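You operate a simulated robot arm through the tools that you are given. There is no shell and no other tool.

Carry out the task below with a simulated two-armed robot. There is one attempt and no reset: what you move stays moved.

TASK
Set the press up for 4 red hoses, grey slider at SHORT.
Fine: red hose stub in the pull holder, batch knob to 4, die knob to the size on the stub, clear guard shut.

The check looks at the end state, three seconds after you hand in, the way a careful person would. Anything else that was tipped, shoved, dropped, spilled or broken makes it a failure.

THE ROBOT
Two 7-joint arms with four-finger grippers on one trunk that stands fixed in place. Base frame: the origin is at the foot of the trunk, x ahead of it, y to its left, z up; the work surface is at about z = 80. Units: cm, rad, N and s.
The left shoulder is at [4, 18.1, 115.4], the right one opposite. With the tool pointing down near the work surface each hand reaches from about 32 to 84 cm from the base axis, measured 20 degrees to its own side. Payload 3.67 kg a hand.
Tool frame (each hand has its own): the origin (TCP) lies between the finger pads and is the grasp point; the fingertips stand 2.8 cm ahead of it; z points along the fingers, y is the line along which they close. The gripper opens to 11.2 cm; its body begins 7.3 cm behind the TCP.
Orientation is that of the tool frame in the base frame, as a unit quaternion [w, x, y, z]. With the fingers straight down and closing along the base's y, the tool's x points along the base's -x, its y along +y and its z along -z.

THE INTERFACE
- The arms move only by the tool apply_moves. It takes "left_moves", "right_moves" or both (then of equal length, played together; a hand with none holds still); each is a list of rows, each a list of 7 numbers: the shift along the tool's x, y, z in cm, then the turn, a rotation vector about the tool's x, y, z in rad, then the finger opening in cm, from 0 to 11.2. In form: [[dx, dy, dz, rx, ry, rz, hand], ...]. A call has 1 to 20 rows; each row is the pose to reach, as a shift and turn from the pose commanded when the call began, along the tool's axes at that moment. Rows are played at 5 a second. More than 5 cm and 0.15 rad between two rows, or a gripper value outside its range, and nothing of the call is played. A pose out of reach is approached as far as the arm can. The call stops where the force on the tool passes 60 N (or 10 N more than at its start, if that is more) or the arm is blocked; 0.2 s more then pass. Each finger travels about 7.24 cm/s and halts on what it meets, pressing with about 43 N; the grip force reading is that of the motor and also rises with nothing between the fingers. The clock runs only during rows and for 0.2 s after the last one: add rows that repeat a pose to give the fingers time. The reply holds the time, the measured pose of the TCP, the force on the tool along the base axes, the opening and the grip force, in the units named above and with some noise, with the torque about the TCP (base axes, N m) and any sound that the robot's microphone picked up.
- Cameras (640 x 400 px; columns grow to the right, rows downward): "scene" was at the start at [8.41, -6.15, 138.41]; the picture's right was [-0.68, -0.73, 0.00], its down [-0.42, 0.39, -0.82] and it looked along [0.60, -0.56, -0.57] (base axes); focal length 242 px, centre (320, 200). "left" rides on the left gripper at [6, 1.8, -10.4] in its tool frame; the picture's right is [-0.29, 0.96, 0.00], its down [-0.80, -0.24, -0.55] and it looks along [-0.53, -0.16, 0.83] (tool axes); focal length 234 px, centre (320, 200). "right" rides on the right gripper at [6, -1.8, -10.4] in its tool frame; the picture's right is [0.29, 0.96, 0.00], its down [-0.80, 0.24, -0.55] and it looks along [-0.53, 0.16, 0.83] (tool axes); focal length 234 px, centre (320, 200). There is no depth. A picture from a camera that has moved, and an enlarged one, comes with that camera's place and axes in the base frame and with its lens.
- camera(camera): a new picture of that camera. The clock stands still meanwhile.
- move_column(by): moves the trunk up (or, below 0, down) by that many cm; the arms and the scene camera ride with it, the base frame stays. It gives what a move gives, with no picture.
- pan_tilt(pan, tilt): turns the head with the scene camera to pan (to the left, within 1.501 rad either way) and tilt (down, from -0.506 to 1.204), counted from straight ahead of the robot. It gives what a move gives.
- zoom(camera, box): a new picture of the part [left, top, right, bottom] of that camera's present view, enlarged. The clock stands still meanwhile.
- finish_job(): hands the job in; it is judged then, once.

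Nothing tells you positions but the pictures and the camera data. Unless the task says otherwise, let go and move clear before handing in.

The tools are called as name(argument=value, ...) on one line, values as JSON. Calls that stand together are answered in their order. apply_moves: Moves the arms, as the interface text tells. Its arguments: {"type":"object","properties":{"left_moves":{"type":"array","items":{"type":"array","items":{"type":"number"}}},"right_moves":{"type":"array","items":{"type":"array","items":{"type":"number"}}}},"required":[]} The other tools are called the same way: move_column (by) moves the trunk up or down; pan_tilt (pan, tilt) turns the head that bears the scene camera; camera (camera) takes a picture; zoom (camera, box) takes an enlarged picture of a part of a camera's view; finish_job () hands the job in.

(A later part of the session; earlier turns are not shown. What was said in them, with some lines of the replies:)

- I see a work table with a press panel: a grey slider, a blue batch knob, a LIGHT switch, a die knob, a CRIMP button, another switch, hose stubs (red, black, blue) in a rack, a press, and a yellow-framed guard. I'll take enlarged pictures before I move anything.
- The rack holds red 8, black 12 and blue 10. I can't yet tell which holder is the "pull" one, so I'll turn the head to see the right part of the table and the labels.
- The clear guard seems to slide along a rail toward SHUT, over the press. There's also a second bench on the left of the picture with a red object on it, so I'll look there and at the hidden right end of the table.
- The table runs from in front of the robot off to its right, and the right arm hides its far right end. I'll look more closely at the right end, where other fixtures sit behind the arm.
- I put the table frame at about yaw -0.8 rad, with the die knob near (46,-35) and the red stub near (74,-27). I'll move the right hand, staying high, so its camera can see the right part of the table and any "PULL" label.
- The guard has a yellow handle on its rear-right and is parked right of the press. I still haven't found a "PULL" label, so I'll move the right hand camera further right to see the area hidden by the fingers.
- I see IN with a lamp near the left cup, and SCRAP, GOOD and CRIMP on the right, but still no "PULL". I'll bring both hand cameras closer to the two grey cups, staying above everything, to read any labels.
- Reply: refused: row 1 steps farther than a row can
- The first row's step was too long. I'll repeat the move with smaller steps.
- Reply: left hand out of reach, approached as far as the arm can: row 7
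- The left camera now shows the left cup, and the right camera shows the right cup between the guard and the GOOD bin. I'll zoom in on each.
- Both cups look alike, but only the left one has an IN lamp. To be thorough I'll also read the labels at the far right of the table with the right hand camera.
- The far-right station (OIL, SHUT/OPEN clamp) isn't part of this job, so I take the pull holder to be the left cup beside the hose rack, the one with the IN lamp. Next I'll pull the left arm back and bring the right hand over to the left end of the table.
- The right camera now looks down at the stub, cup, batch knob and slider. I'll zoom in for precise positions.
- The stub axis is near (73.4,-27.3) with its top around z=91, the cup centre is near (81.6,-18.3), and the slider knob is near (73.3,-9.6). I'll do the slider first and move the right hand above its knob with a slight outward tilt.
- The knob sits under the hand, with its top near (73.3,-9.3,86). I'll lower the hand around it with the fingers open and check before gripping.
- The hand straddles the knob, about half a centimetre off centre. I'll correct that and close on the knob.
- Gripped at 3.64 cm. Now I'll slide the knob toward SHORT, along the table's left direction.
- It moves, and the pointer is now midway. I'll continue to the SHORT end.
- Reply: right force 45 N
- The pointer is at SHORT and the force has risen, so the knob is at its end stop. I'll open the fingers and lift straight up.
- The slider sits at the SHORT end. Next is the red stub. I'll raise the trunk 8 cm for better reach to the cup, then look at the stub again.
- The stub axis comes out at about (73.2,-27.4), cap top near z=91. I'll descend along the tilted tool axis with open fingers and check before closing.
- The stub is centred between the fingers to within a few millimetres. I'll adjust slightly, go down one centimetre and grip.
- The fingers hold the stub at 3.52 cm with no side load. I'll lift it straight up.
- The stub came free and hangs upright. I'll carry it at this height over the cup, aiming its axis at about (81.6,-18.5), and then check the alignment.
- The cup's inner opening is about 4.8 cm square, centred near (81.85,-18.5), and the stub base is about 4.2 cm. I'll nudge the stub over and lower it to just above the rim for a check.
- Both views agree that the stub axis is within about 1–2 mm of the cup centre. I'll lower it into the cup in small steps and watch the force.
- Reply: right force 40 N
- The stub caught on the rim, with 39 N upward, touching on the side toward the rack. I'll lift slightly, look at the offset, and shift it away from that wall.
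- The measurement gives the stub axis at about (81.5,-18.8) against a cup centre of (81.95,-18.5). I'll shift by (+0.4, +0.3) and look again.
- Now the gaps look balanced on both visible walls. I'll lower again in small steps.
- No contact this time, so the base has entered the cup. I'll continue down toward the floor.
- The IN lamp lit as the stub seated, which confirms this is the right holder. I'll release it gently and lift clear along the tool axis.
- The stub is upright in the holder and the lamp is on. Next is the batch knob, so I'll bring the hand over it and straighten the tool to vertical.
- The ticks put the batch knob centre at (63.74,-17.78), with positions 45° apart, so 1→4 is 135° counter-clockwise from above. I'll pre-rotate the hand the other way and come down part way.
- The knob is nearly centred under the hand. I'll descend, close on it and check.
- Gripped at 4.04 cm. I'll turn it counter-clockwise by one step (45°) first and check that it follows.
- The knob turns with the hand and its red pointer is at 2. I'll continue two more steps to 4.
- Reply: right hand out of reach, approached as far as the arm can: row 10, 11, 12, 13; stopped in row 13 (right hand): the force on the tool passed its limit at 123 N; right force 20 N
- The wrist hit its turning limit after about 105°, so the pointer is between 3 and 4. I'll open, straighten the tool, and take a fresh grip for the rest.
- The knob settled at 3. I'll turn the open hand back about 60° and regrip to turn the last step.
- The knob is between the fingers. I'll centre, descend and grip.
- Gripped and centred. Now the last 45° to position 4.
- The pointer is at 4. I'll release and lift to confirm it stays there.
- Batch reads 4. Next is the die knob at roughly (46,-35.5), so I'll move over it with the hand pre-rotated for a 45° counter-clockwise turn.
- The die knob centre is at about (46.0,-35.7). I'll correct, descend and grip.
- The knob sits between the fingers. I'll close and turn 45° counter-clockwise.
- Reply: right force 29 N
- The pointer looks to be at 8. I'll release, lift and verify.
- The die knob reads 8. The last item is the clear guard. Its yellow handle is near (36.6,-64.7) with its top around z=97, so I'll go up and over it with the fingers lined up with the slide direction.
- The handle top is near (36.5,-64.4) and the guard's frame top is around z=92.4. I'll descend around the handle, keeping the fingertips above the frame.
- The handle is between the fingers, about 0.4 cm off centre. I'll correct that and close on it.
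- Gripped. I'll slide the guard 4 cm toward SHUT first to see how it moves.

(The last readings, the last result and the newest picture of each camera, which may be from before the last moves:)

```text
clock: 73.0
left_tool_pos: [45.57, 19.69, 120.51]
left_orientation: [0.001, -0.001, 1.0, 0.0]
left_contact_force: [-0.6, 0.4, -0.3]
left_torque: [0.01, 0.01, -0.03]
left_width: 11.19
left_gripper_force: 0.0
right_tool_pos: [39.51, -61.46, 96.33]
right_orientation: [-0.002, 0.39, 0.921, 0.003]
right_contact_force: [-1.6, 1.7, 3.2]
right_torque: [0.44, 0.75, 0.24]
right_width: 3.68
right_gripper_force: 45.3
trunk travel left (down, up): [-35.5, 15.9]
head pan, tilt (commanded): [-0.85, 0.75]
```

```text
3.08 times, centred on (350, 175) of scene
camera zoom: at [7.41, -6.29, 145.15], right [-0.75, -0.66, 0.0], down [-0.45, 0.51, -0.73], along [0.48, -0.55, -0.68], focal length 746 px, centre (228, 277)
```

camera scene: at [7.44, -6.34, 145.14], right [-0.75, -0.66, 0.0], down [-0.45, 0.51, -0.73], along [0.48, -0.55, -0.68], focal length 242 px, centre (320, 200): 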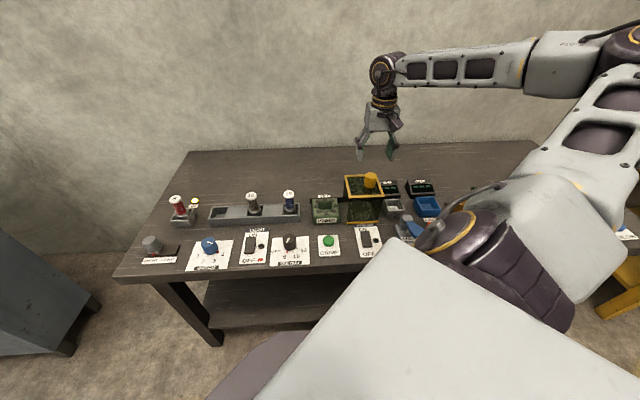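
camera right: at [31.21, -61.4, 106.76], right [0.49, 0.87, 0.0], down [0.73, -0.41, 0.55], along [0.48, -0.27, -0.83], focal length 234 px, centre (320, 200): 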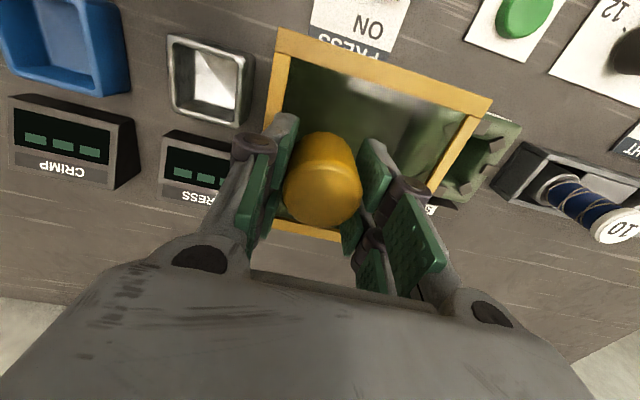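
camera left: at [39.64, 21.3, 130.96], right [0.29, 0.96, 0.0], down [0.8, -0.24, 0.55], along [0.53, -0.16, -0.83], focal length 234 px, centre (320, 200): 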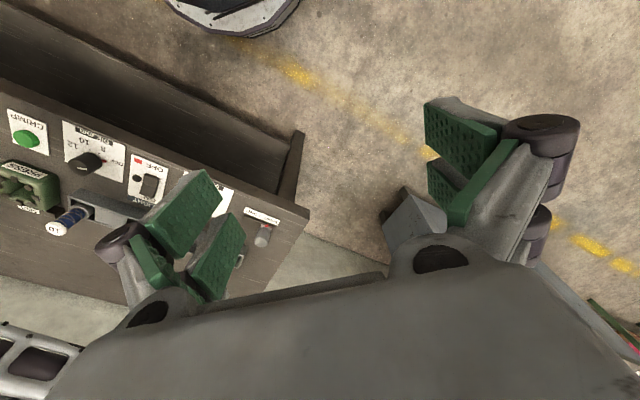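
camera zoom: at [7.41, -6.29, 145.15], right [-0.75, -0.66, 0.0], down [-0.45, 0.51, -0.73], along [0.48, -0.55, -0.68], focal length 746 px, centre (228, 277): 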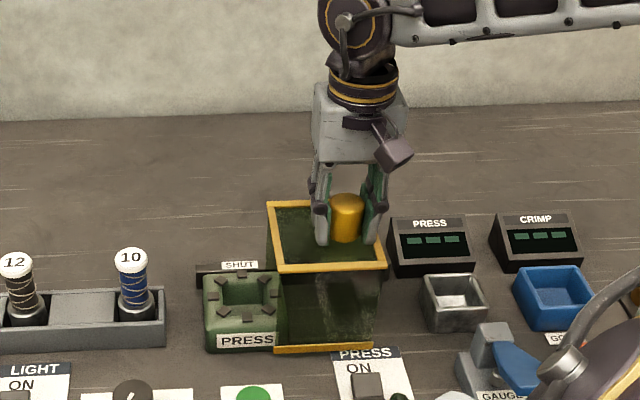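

It slides freely. I'll continue toward SHUT until the stop.

apply_moves(right_moves=[[0, 0.8, 0, 0, 0, 0, 3], [0, 1.6, 0, 0, 0, 0, 3], [0, 2.4, 0, 0, 0, 0, 3], [0, 3.2, 0, 0, 0, 0, 3], [0, 4, 0, 0, 0, 0, 3], [0, 4.8, 0, 0, 0, 0, 3], [0, 5.6, 0, 0, 0, 0, 3], [0, 6.4, 0, 0, 0, 0, 3], [0, 7.2, 0, 0, 0, 0, 3]])

zoom(camera="scene", box=[260, 110, 400, 240])

camera(camera="right")

```text
clock: 75.0
left_tool_pos: [45.47, 19.74, 120.62]
left_orientation: [0.0, -0.001, 1.0, 0.001]
left_contact_force: [0.1, 1.2, -0.1]
left_torque: [0.01, 0.0, 0.03]
left_width: 11.21
left_gripper_force: 0.1
right_tool_pos: [44.52, -56.48, 96.29]
right_orientation: [-0.002, 0.39, 0.921, 0.002]
right_contact_force: [-12.7, 12.4, -10.3]
right_torque: [-0.16, -0.17, -0.02]
right_width: 3.65
right_gripper_force: 45.1
trunk travel left (down, up): [-35.5, 15.9]
head pan, tilt (commanded): [-0.85, 0.75]
```

```text
3.08 times, centred on (330, 175) of scene
camera zoom: at [7.33, -6.27, 145.14], right [-0.75, -0.66, 0.0], down [-0.45, 0.51, -0.73], along [0.48, -0.55, -0.68], focal length 746 px, centre (289, 277)
```

zoom: 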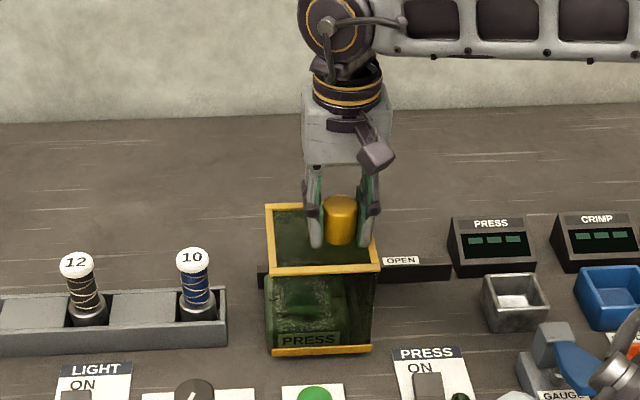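

```text
taken
camera right: at [39.05, -53.55, 106.77], right [0.49, 0.87, 0.0], down [0.73, -0.41, 0.55], along [0.48, -0.26, -0.83], focal length 234 px, centre (320, 200)
```

right: 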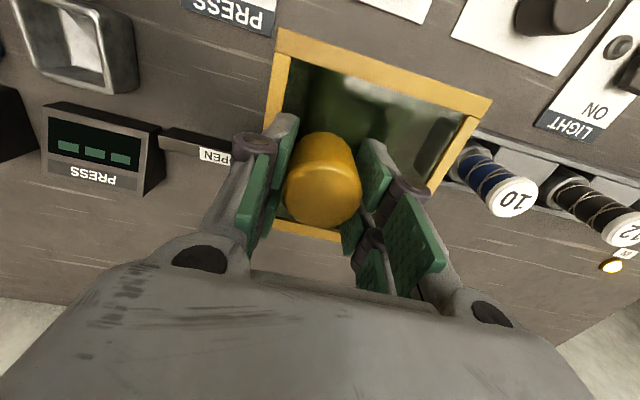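

The OPEN label is now uncovered and the press is nearly under the guard. A small sideways load has built up, so I'll ease off laterally and continue to the stop.

apply_moves(right_moves=[[0.15, 0.4, 0, 0, 0, 0, 3], [0.2, 0.8, -0.05, 0, 0, 0, 3], [0.2, 1.2, -0.05, 0, 0, 0, 3], [0.22, 1.6, -0.05, 0, 0, 0, 3], [0.22, 2, -0.05, 0, 0, 0, 3]])

zoom(camera="scene", box=[260, 110, 400, 240])

camera(camera="right")

```text
clock: 76.2
left_tool_pos: [45.21, 19.37, 120.82]
left_orientation: [0.002, 0.0, 1.0, 0.001]
left_contact_force: [0.3, 0.2, 0.2]
left_torque: [0.0, -0.01, 0.04]
left_width: 11.19
left_gripper_force: 0.1
right_tool_pos: [45.54, -55.41, 96.25]
right_orientation: [-0.002, 0.391, 0.92, -0.001]
right_contact_force: [-25.8, -11.3, -0.5]
right_torque: [0.02, 0.65, 0.31]
right_width: 3.65
right_gripper_force: 45.1
trunk travel left (down, up): [-35.5, 15.9]
head pan, tilt (commanded): [-0.85, 0.75]
```

```text
3.08 times, centred on (330, 175) of scene
camera zoom: at [7.01, -6.59, 145.16], right [-0.75, -0.66, 0.0], down [-0.45, 0.51, -0.73], along [0.48, -0.55, -0.68], focal length 746 px, centre (289, 277)
```

zoom: 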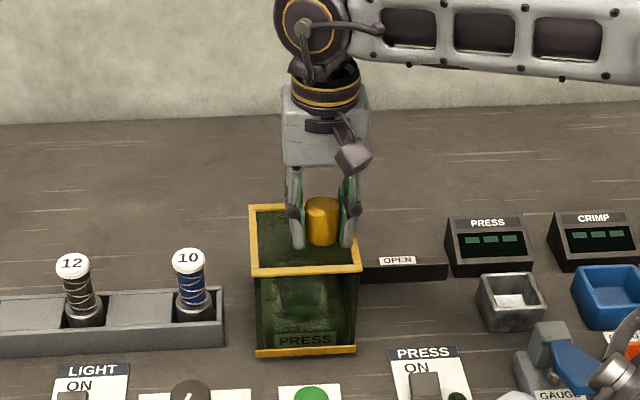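

```text
taken
camera right: at [40.09, -52.46, 106.77], right [0.49, 0.87, 0.0], down [0.73, -0.41, 0.55], along [0.48, -0.27, -0.83], focal length 234 px, centre (320, 200)
```

right: 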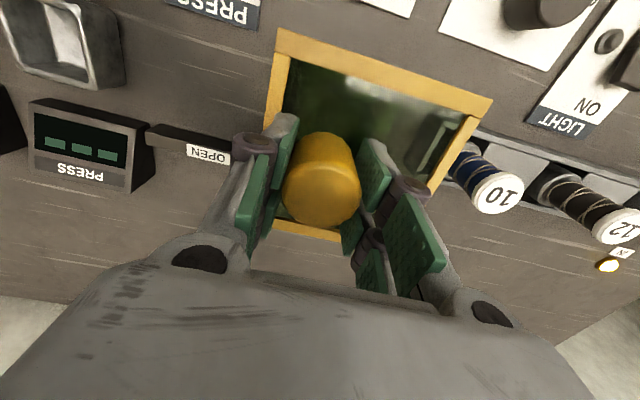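

The force is rising along the slide and the press sits centred under the guard, so this looks like the end stop. I'll push slightly more to confirm.

apply_moves(right_moves=[[0, 0.3, 0, 0, 0, 0, 3], [0, 0.5, 0, 0, 0, 0, 3]])

zoom(camera="scene", box=[280, 150, 400, 240])

```text
clock: 76.9
left_tool_pos: [45.02, 19.79, 120.9]
left_orientation: [0.004, -0.002, 1.0, 0.001]
left_contact_force: [0.3, -0.1, -0.1]
left_torque: [-0.06, -0.03, -0.01]
left_width: 11.19
left_gripper_force: 0.1
right_tool_pos: [45.45, -55.27, 96.31]
right_orientation: [-0.01, 0.392, 0.92, -0.011]
right_contact_force: [-41.4, -28.7, 5.8]
right_torque: [0.8, 0.89, 0.58]
right_width: 3.69
right_gripper_force: 45.4
trunk travel left (down, up): [-35.5, 15.9]
head pan, tilt (commanded): [-0.85, 0.75]
stopped in row 2 (right hand): the force on the tool passed its limit at 61 N (the readings are from after the stop); the commanded pose is now the measured one
```

```text
4.44 times, centred on (340, 195) of scene
camera zoom: at [6.79, -6.5, 145.18], right [-0.75, -0.66, 0.0], down [-0.45, 0.51, -0.73], along [0.49, -0.55, -0.68], focal length 1077 px, centre (231, 222)
```

zoom: 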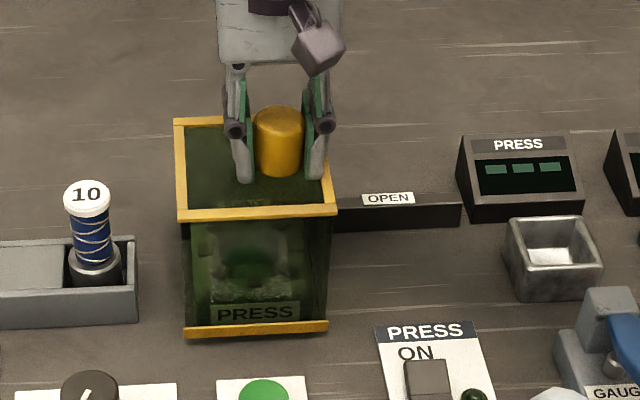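

The guard is firmly at its stop. I'll open the fingers and lift straight up.

apply_moves(right_moves=[[0, 0, 0, 0, 0, 0, 5], [0, 0, 0, 0, 0, 0, 7], [0, 0, 0, 0, 0, 0, 8], [0, 0, 0, 0, 0, 0, 8], [0, 0, -3, 0, 0, 0, 8], [0, 0, -7, 0, 0, 0, 8], [0, 0, -11, 0, 0, 0, 8], [0, 0, -15, 0, 0, 0, 8]])

camera(camera="right")

camera(camera="scene")

zoom(camera="scene", box=[290, 150, 440, 260])

zoom(camera="scene", box=[130, 170, 310, 280])

```text
clock: 78.7
left_tool_pos: [45.54, 19.87, 120.61]
left_orientation: [0.001, -0.001, 1.0, 0.0]
left_contact_force: [0.1, 0.4, -0.4]
left_torque: [0.05, 0.0, -0.02]
left_width: 11.19
left_gripper_force: 0.1
right_tool_pos: [46.12, -54.81, 111.22]
right_orientation: [-0.006, 0.39, 0.921, -0.004]
right_contact_force: [0.7, -0.7, -1.2]
right_torque: [0.0, 0.02, -0.04]
right_width: 7.99
right_gripper_force: 0.1
trunk travel left (down, up): [-35.5, 15.9]
head pan, tilt (commanded): [-0.85, 0.75]
```

```text
taken
camera right: at [40.91, -51.82, 121.65], right [0.49, 0.87, -0.01], down [0.74, -0.4, 0.54], along [0.47, -0.27, -0.84], focal length 234 px, centre (320, 200)
```

right: 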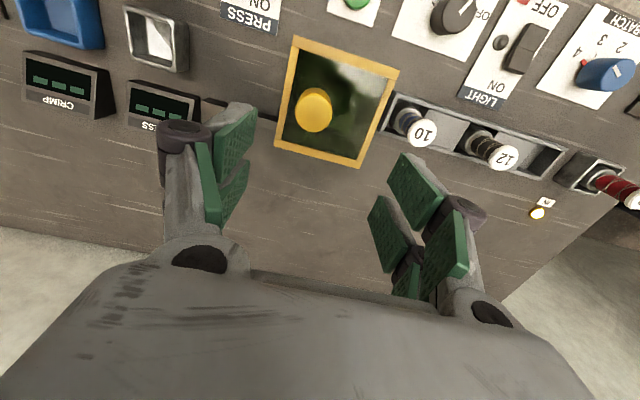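

```text
taken
camera scene: at [7.43, -6.35, 145.14], right [-0.75, -0.66, 0.0], down [-0.45, 0.51, -0.73], along [0.48, -0.55, -0.68], focal length 242 px, centre (320, 200)
```

scene: 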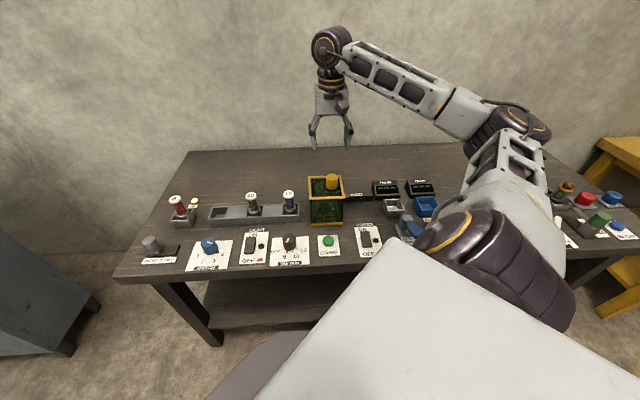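

```text
3.64 times, centred on (365, 205) of scene
camera zoom: at [7.43, -6.35, 145.14], right [-0.75, -0.66, 0.0], down [-0.45, 0.51, -0.73], along [0.48, -0.55, -0.68], focal length 882 px, centre (156, 182)
```

zoom: 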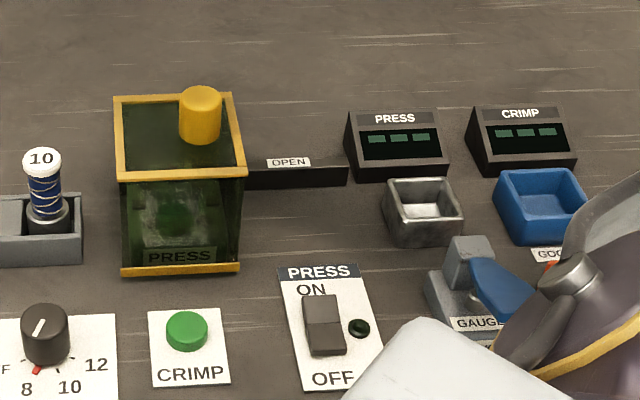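

```text
3.56 times, centred on (220, 225) of scene
camera zoom: at [7.43, -6.35, 145.14], right [-0.75, -0.66, 0.0], down [-0.45, 0.51, -0.73], along [0.48, -0.55, -0.68], focal length 862 px, centre (676, 111)
```

zoom: 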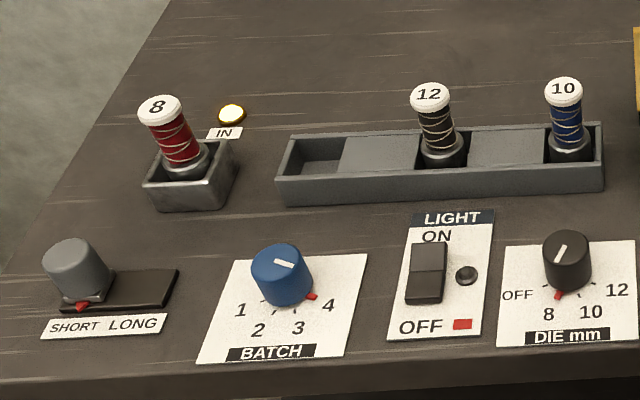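

All settings look right: stub in the holder with its lamp on, slider at SHORT, batch 4, die 8, guard shut. I'll check the slider's end position and the stub seating more closely before handing in.

zoom(camera="left", box=[220, 190, 310, 260])

zoom(camera="scene", box=[130, 225, 200, 275])

zoom(camera="scene", box=[155, 185, 215, 235])

zoom(camera="right", box=[170, 0, 420, 180])

```text
5.71 times, centred on (265, 225) of left
camera zoom: at [39.59, 21.61, 130.97], right [0.28, 0.96, 0.0], down [0.8, -0.24, 0.56], along [0.53, -0.16, -0.83], focal length 1338 px, centre (634, 57)
```

zoom: 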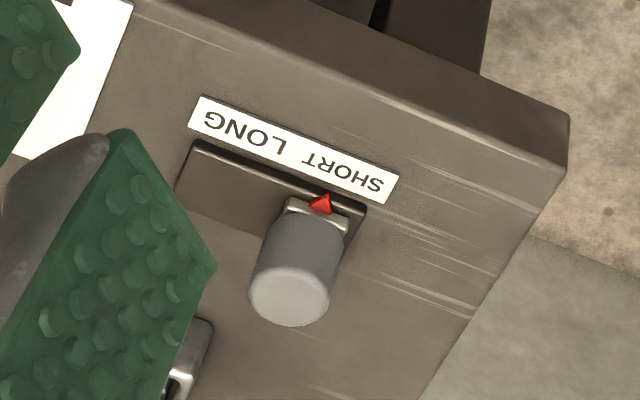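

```text
8.00 times, centred on (165, 250) of scene
camera zoom: at [7.43, -6.35, 145.14], right [-0.75, -0.66, 0.0], down [-0.45, 0.51, -0.73], along [0.48, -0.55, -0.68], focal length 1939 px, centre (1560, -200)
```

zoom: 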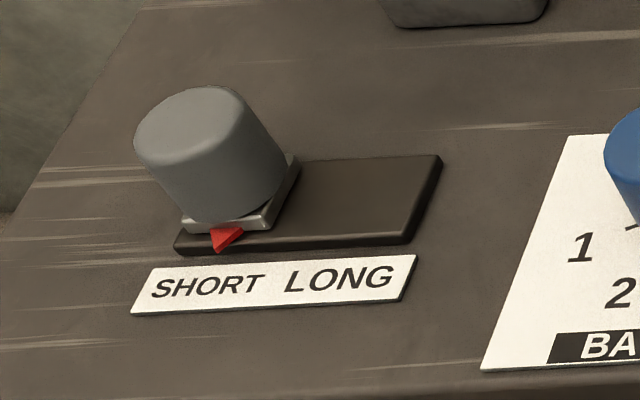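

```text
8.00 times, centred on (185, 210) of scene
camera zoom: at [7.43, -6.35, 145.14], right [-0.75, -0.66, 0.0], down [-0.45, 0.51, -0.73], along [0.48, -0.55, -0.68], focal length 1939 px, centre (1400, 120)
```

zoom: 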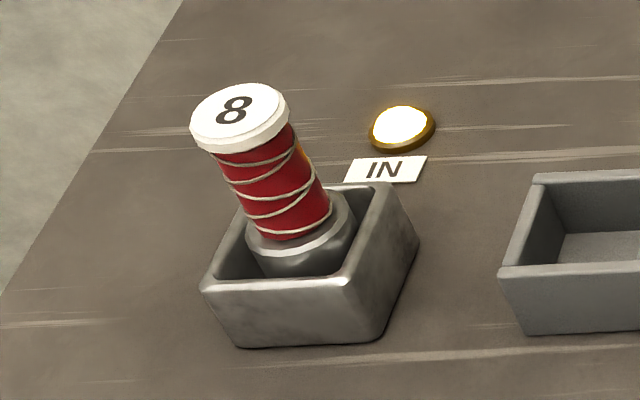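

```text
2.22 times, centred on (295, 90) of right
camera zoom: at [40.91, -51.82, 121.65], right [0.49, 0.87, -0.01], down [0.74, -0.4, 0.54], along [0.47, -0.27, -0.84], focal length 520 px, centre (376, 444)
```

zoom: 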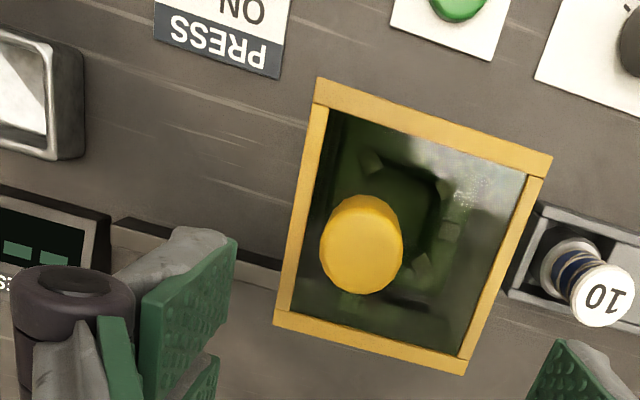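

The slider is at the SHORT end of its slot, the stub stands seated with the lamp on, and the guard fully covers the press. I'll move the right hand further clear before handing in.

apply_moves(right_moves=[[2, 0, -3, 0, 0, 0, 8], [4, 0, -6, 0, 0, 0, 8], [6, 0, -8, 0, 0, 0, 8], [8, 0, -8, 0, 0, 0, 8], [8, 0, -8, 0, 0, 0, 8]])

camera(camera="scene")

zoom(camera="scene", box=[130, 160, 450, 280])

```text
clock: 79.9
left_tool_pos: [45.45, 19.97, 120.76]
left_orientation: [0.003, -0.002, 1.0, 0.0]
left_contact_force: [0.0, -0.1, -1.1]
left_torque: [-0.03, -0.05, 0.0]
left_width: 11.19
left_gripper_force: 0.1
right_tool_pos: [40.82, -48.73, 119.46]
right_orientation: [-0.006, 0.39, 0.921, -0.005]
right_contact_force: [-0.3, 0.4, 0.3]
right_torque: [-0.05, -0.03, 0.01]
right_width: 8.01
right_gripper_force: 0.0
trunk travel left (down, up): [-35.5, 15.9]
head pan, tilt (commanded): [-0.85, 0.75]
```

```text
taken
camera scene: at [7.27, -6.25, 145.16], right [-0.75, -0.66, 0.0], down [-0.45, 0.51, -0.73], along [0.48, -0.55, -0.68], focal length 242 px, centre (320, 200)
```

scene: 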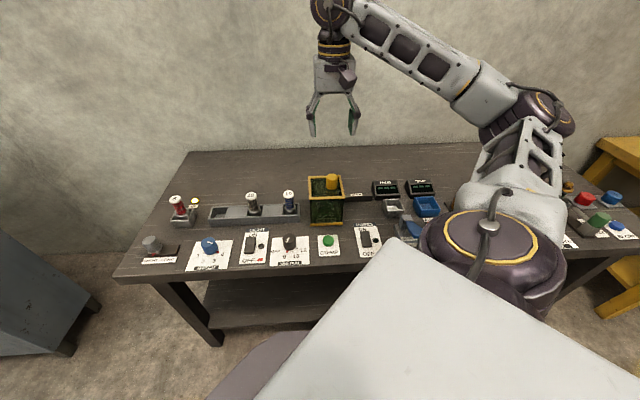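

```text
2.00 times, centred on (290, 220) of scene
camera zoom: at [7.27, -6.25, 145.16], right [-0.75, -0.66, 0.0], down [-0.45, 0.51, -0.73], along [0.48, -0.55, -0.68], focal length 485 px, centre (380, 160)
```

zoom: 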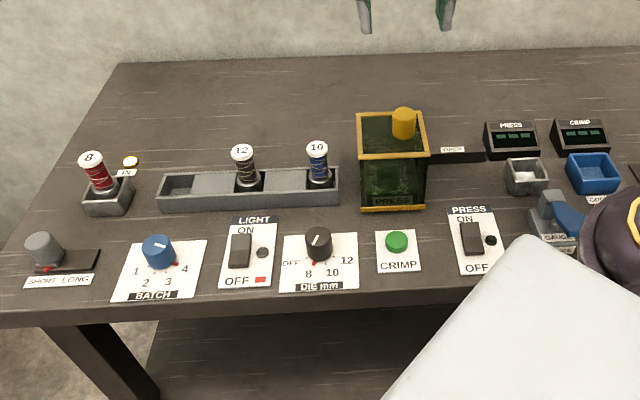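

The red stub is in the holder with its IN lamp lit, the slider is at SHORT, batch is at 4, die is at 8, and the guard is shut. Both hands are clear and nothing else on the table was moved, so I'm handing in.

finish_job()

```text
The job is handed in.
```

I've set the press up for 4 red hoses and handed the job in. The last pictures before handing in show everything in place:

- **Hose stub:** the red stub (marked 8) stands in the cup beside the hose rack, and its IN lamp came on when it seated. Nothing on the table is labelled "pull", and there is a second, similar cup near the PRESS display. I took this one as the pull holder because it's next to the rack and has the lamp.
- **Slider:** the grey slider is at SHORT, against its end stop.
- **Batch knob:** set to 4. The wrist reached its turning limit partway, and the arm stopped when the force peaked at 123 N. I let go, took a new grip and finished the turn.
- **Die knob:** set to 8, matching the stub.
- **Guard:** slid fully to its stop and covering the press.

The stub caught on the cup's rim on the first try, at about 40 N. I lifted it, shifted it a few millimetres, and it went in cleanly. I left the LIGHT and PRESS switches off and saw nothing else disturbed. Both hands are empty and clear of the table.
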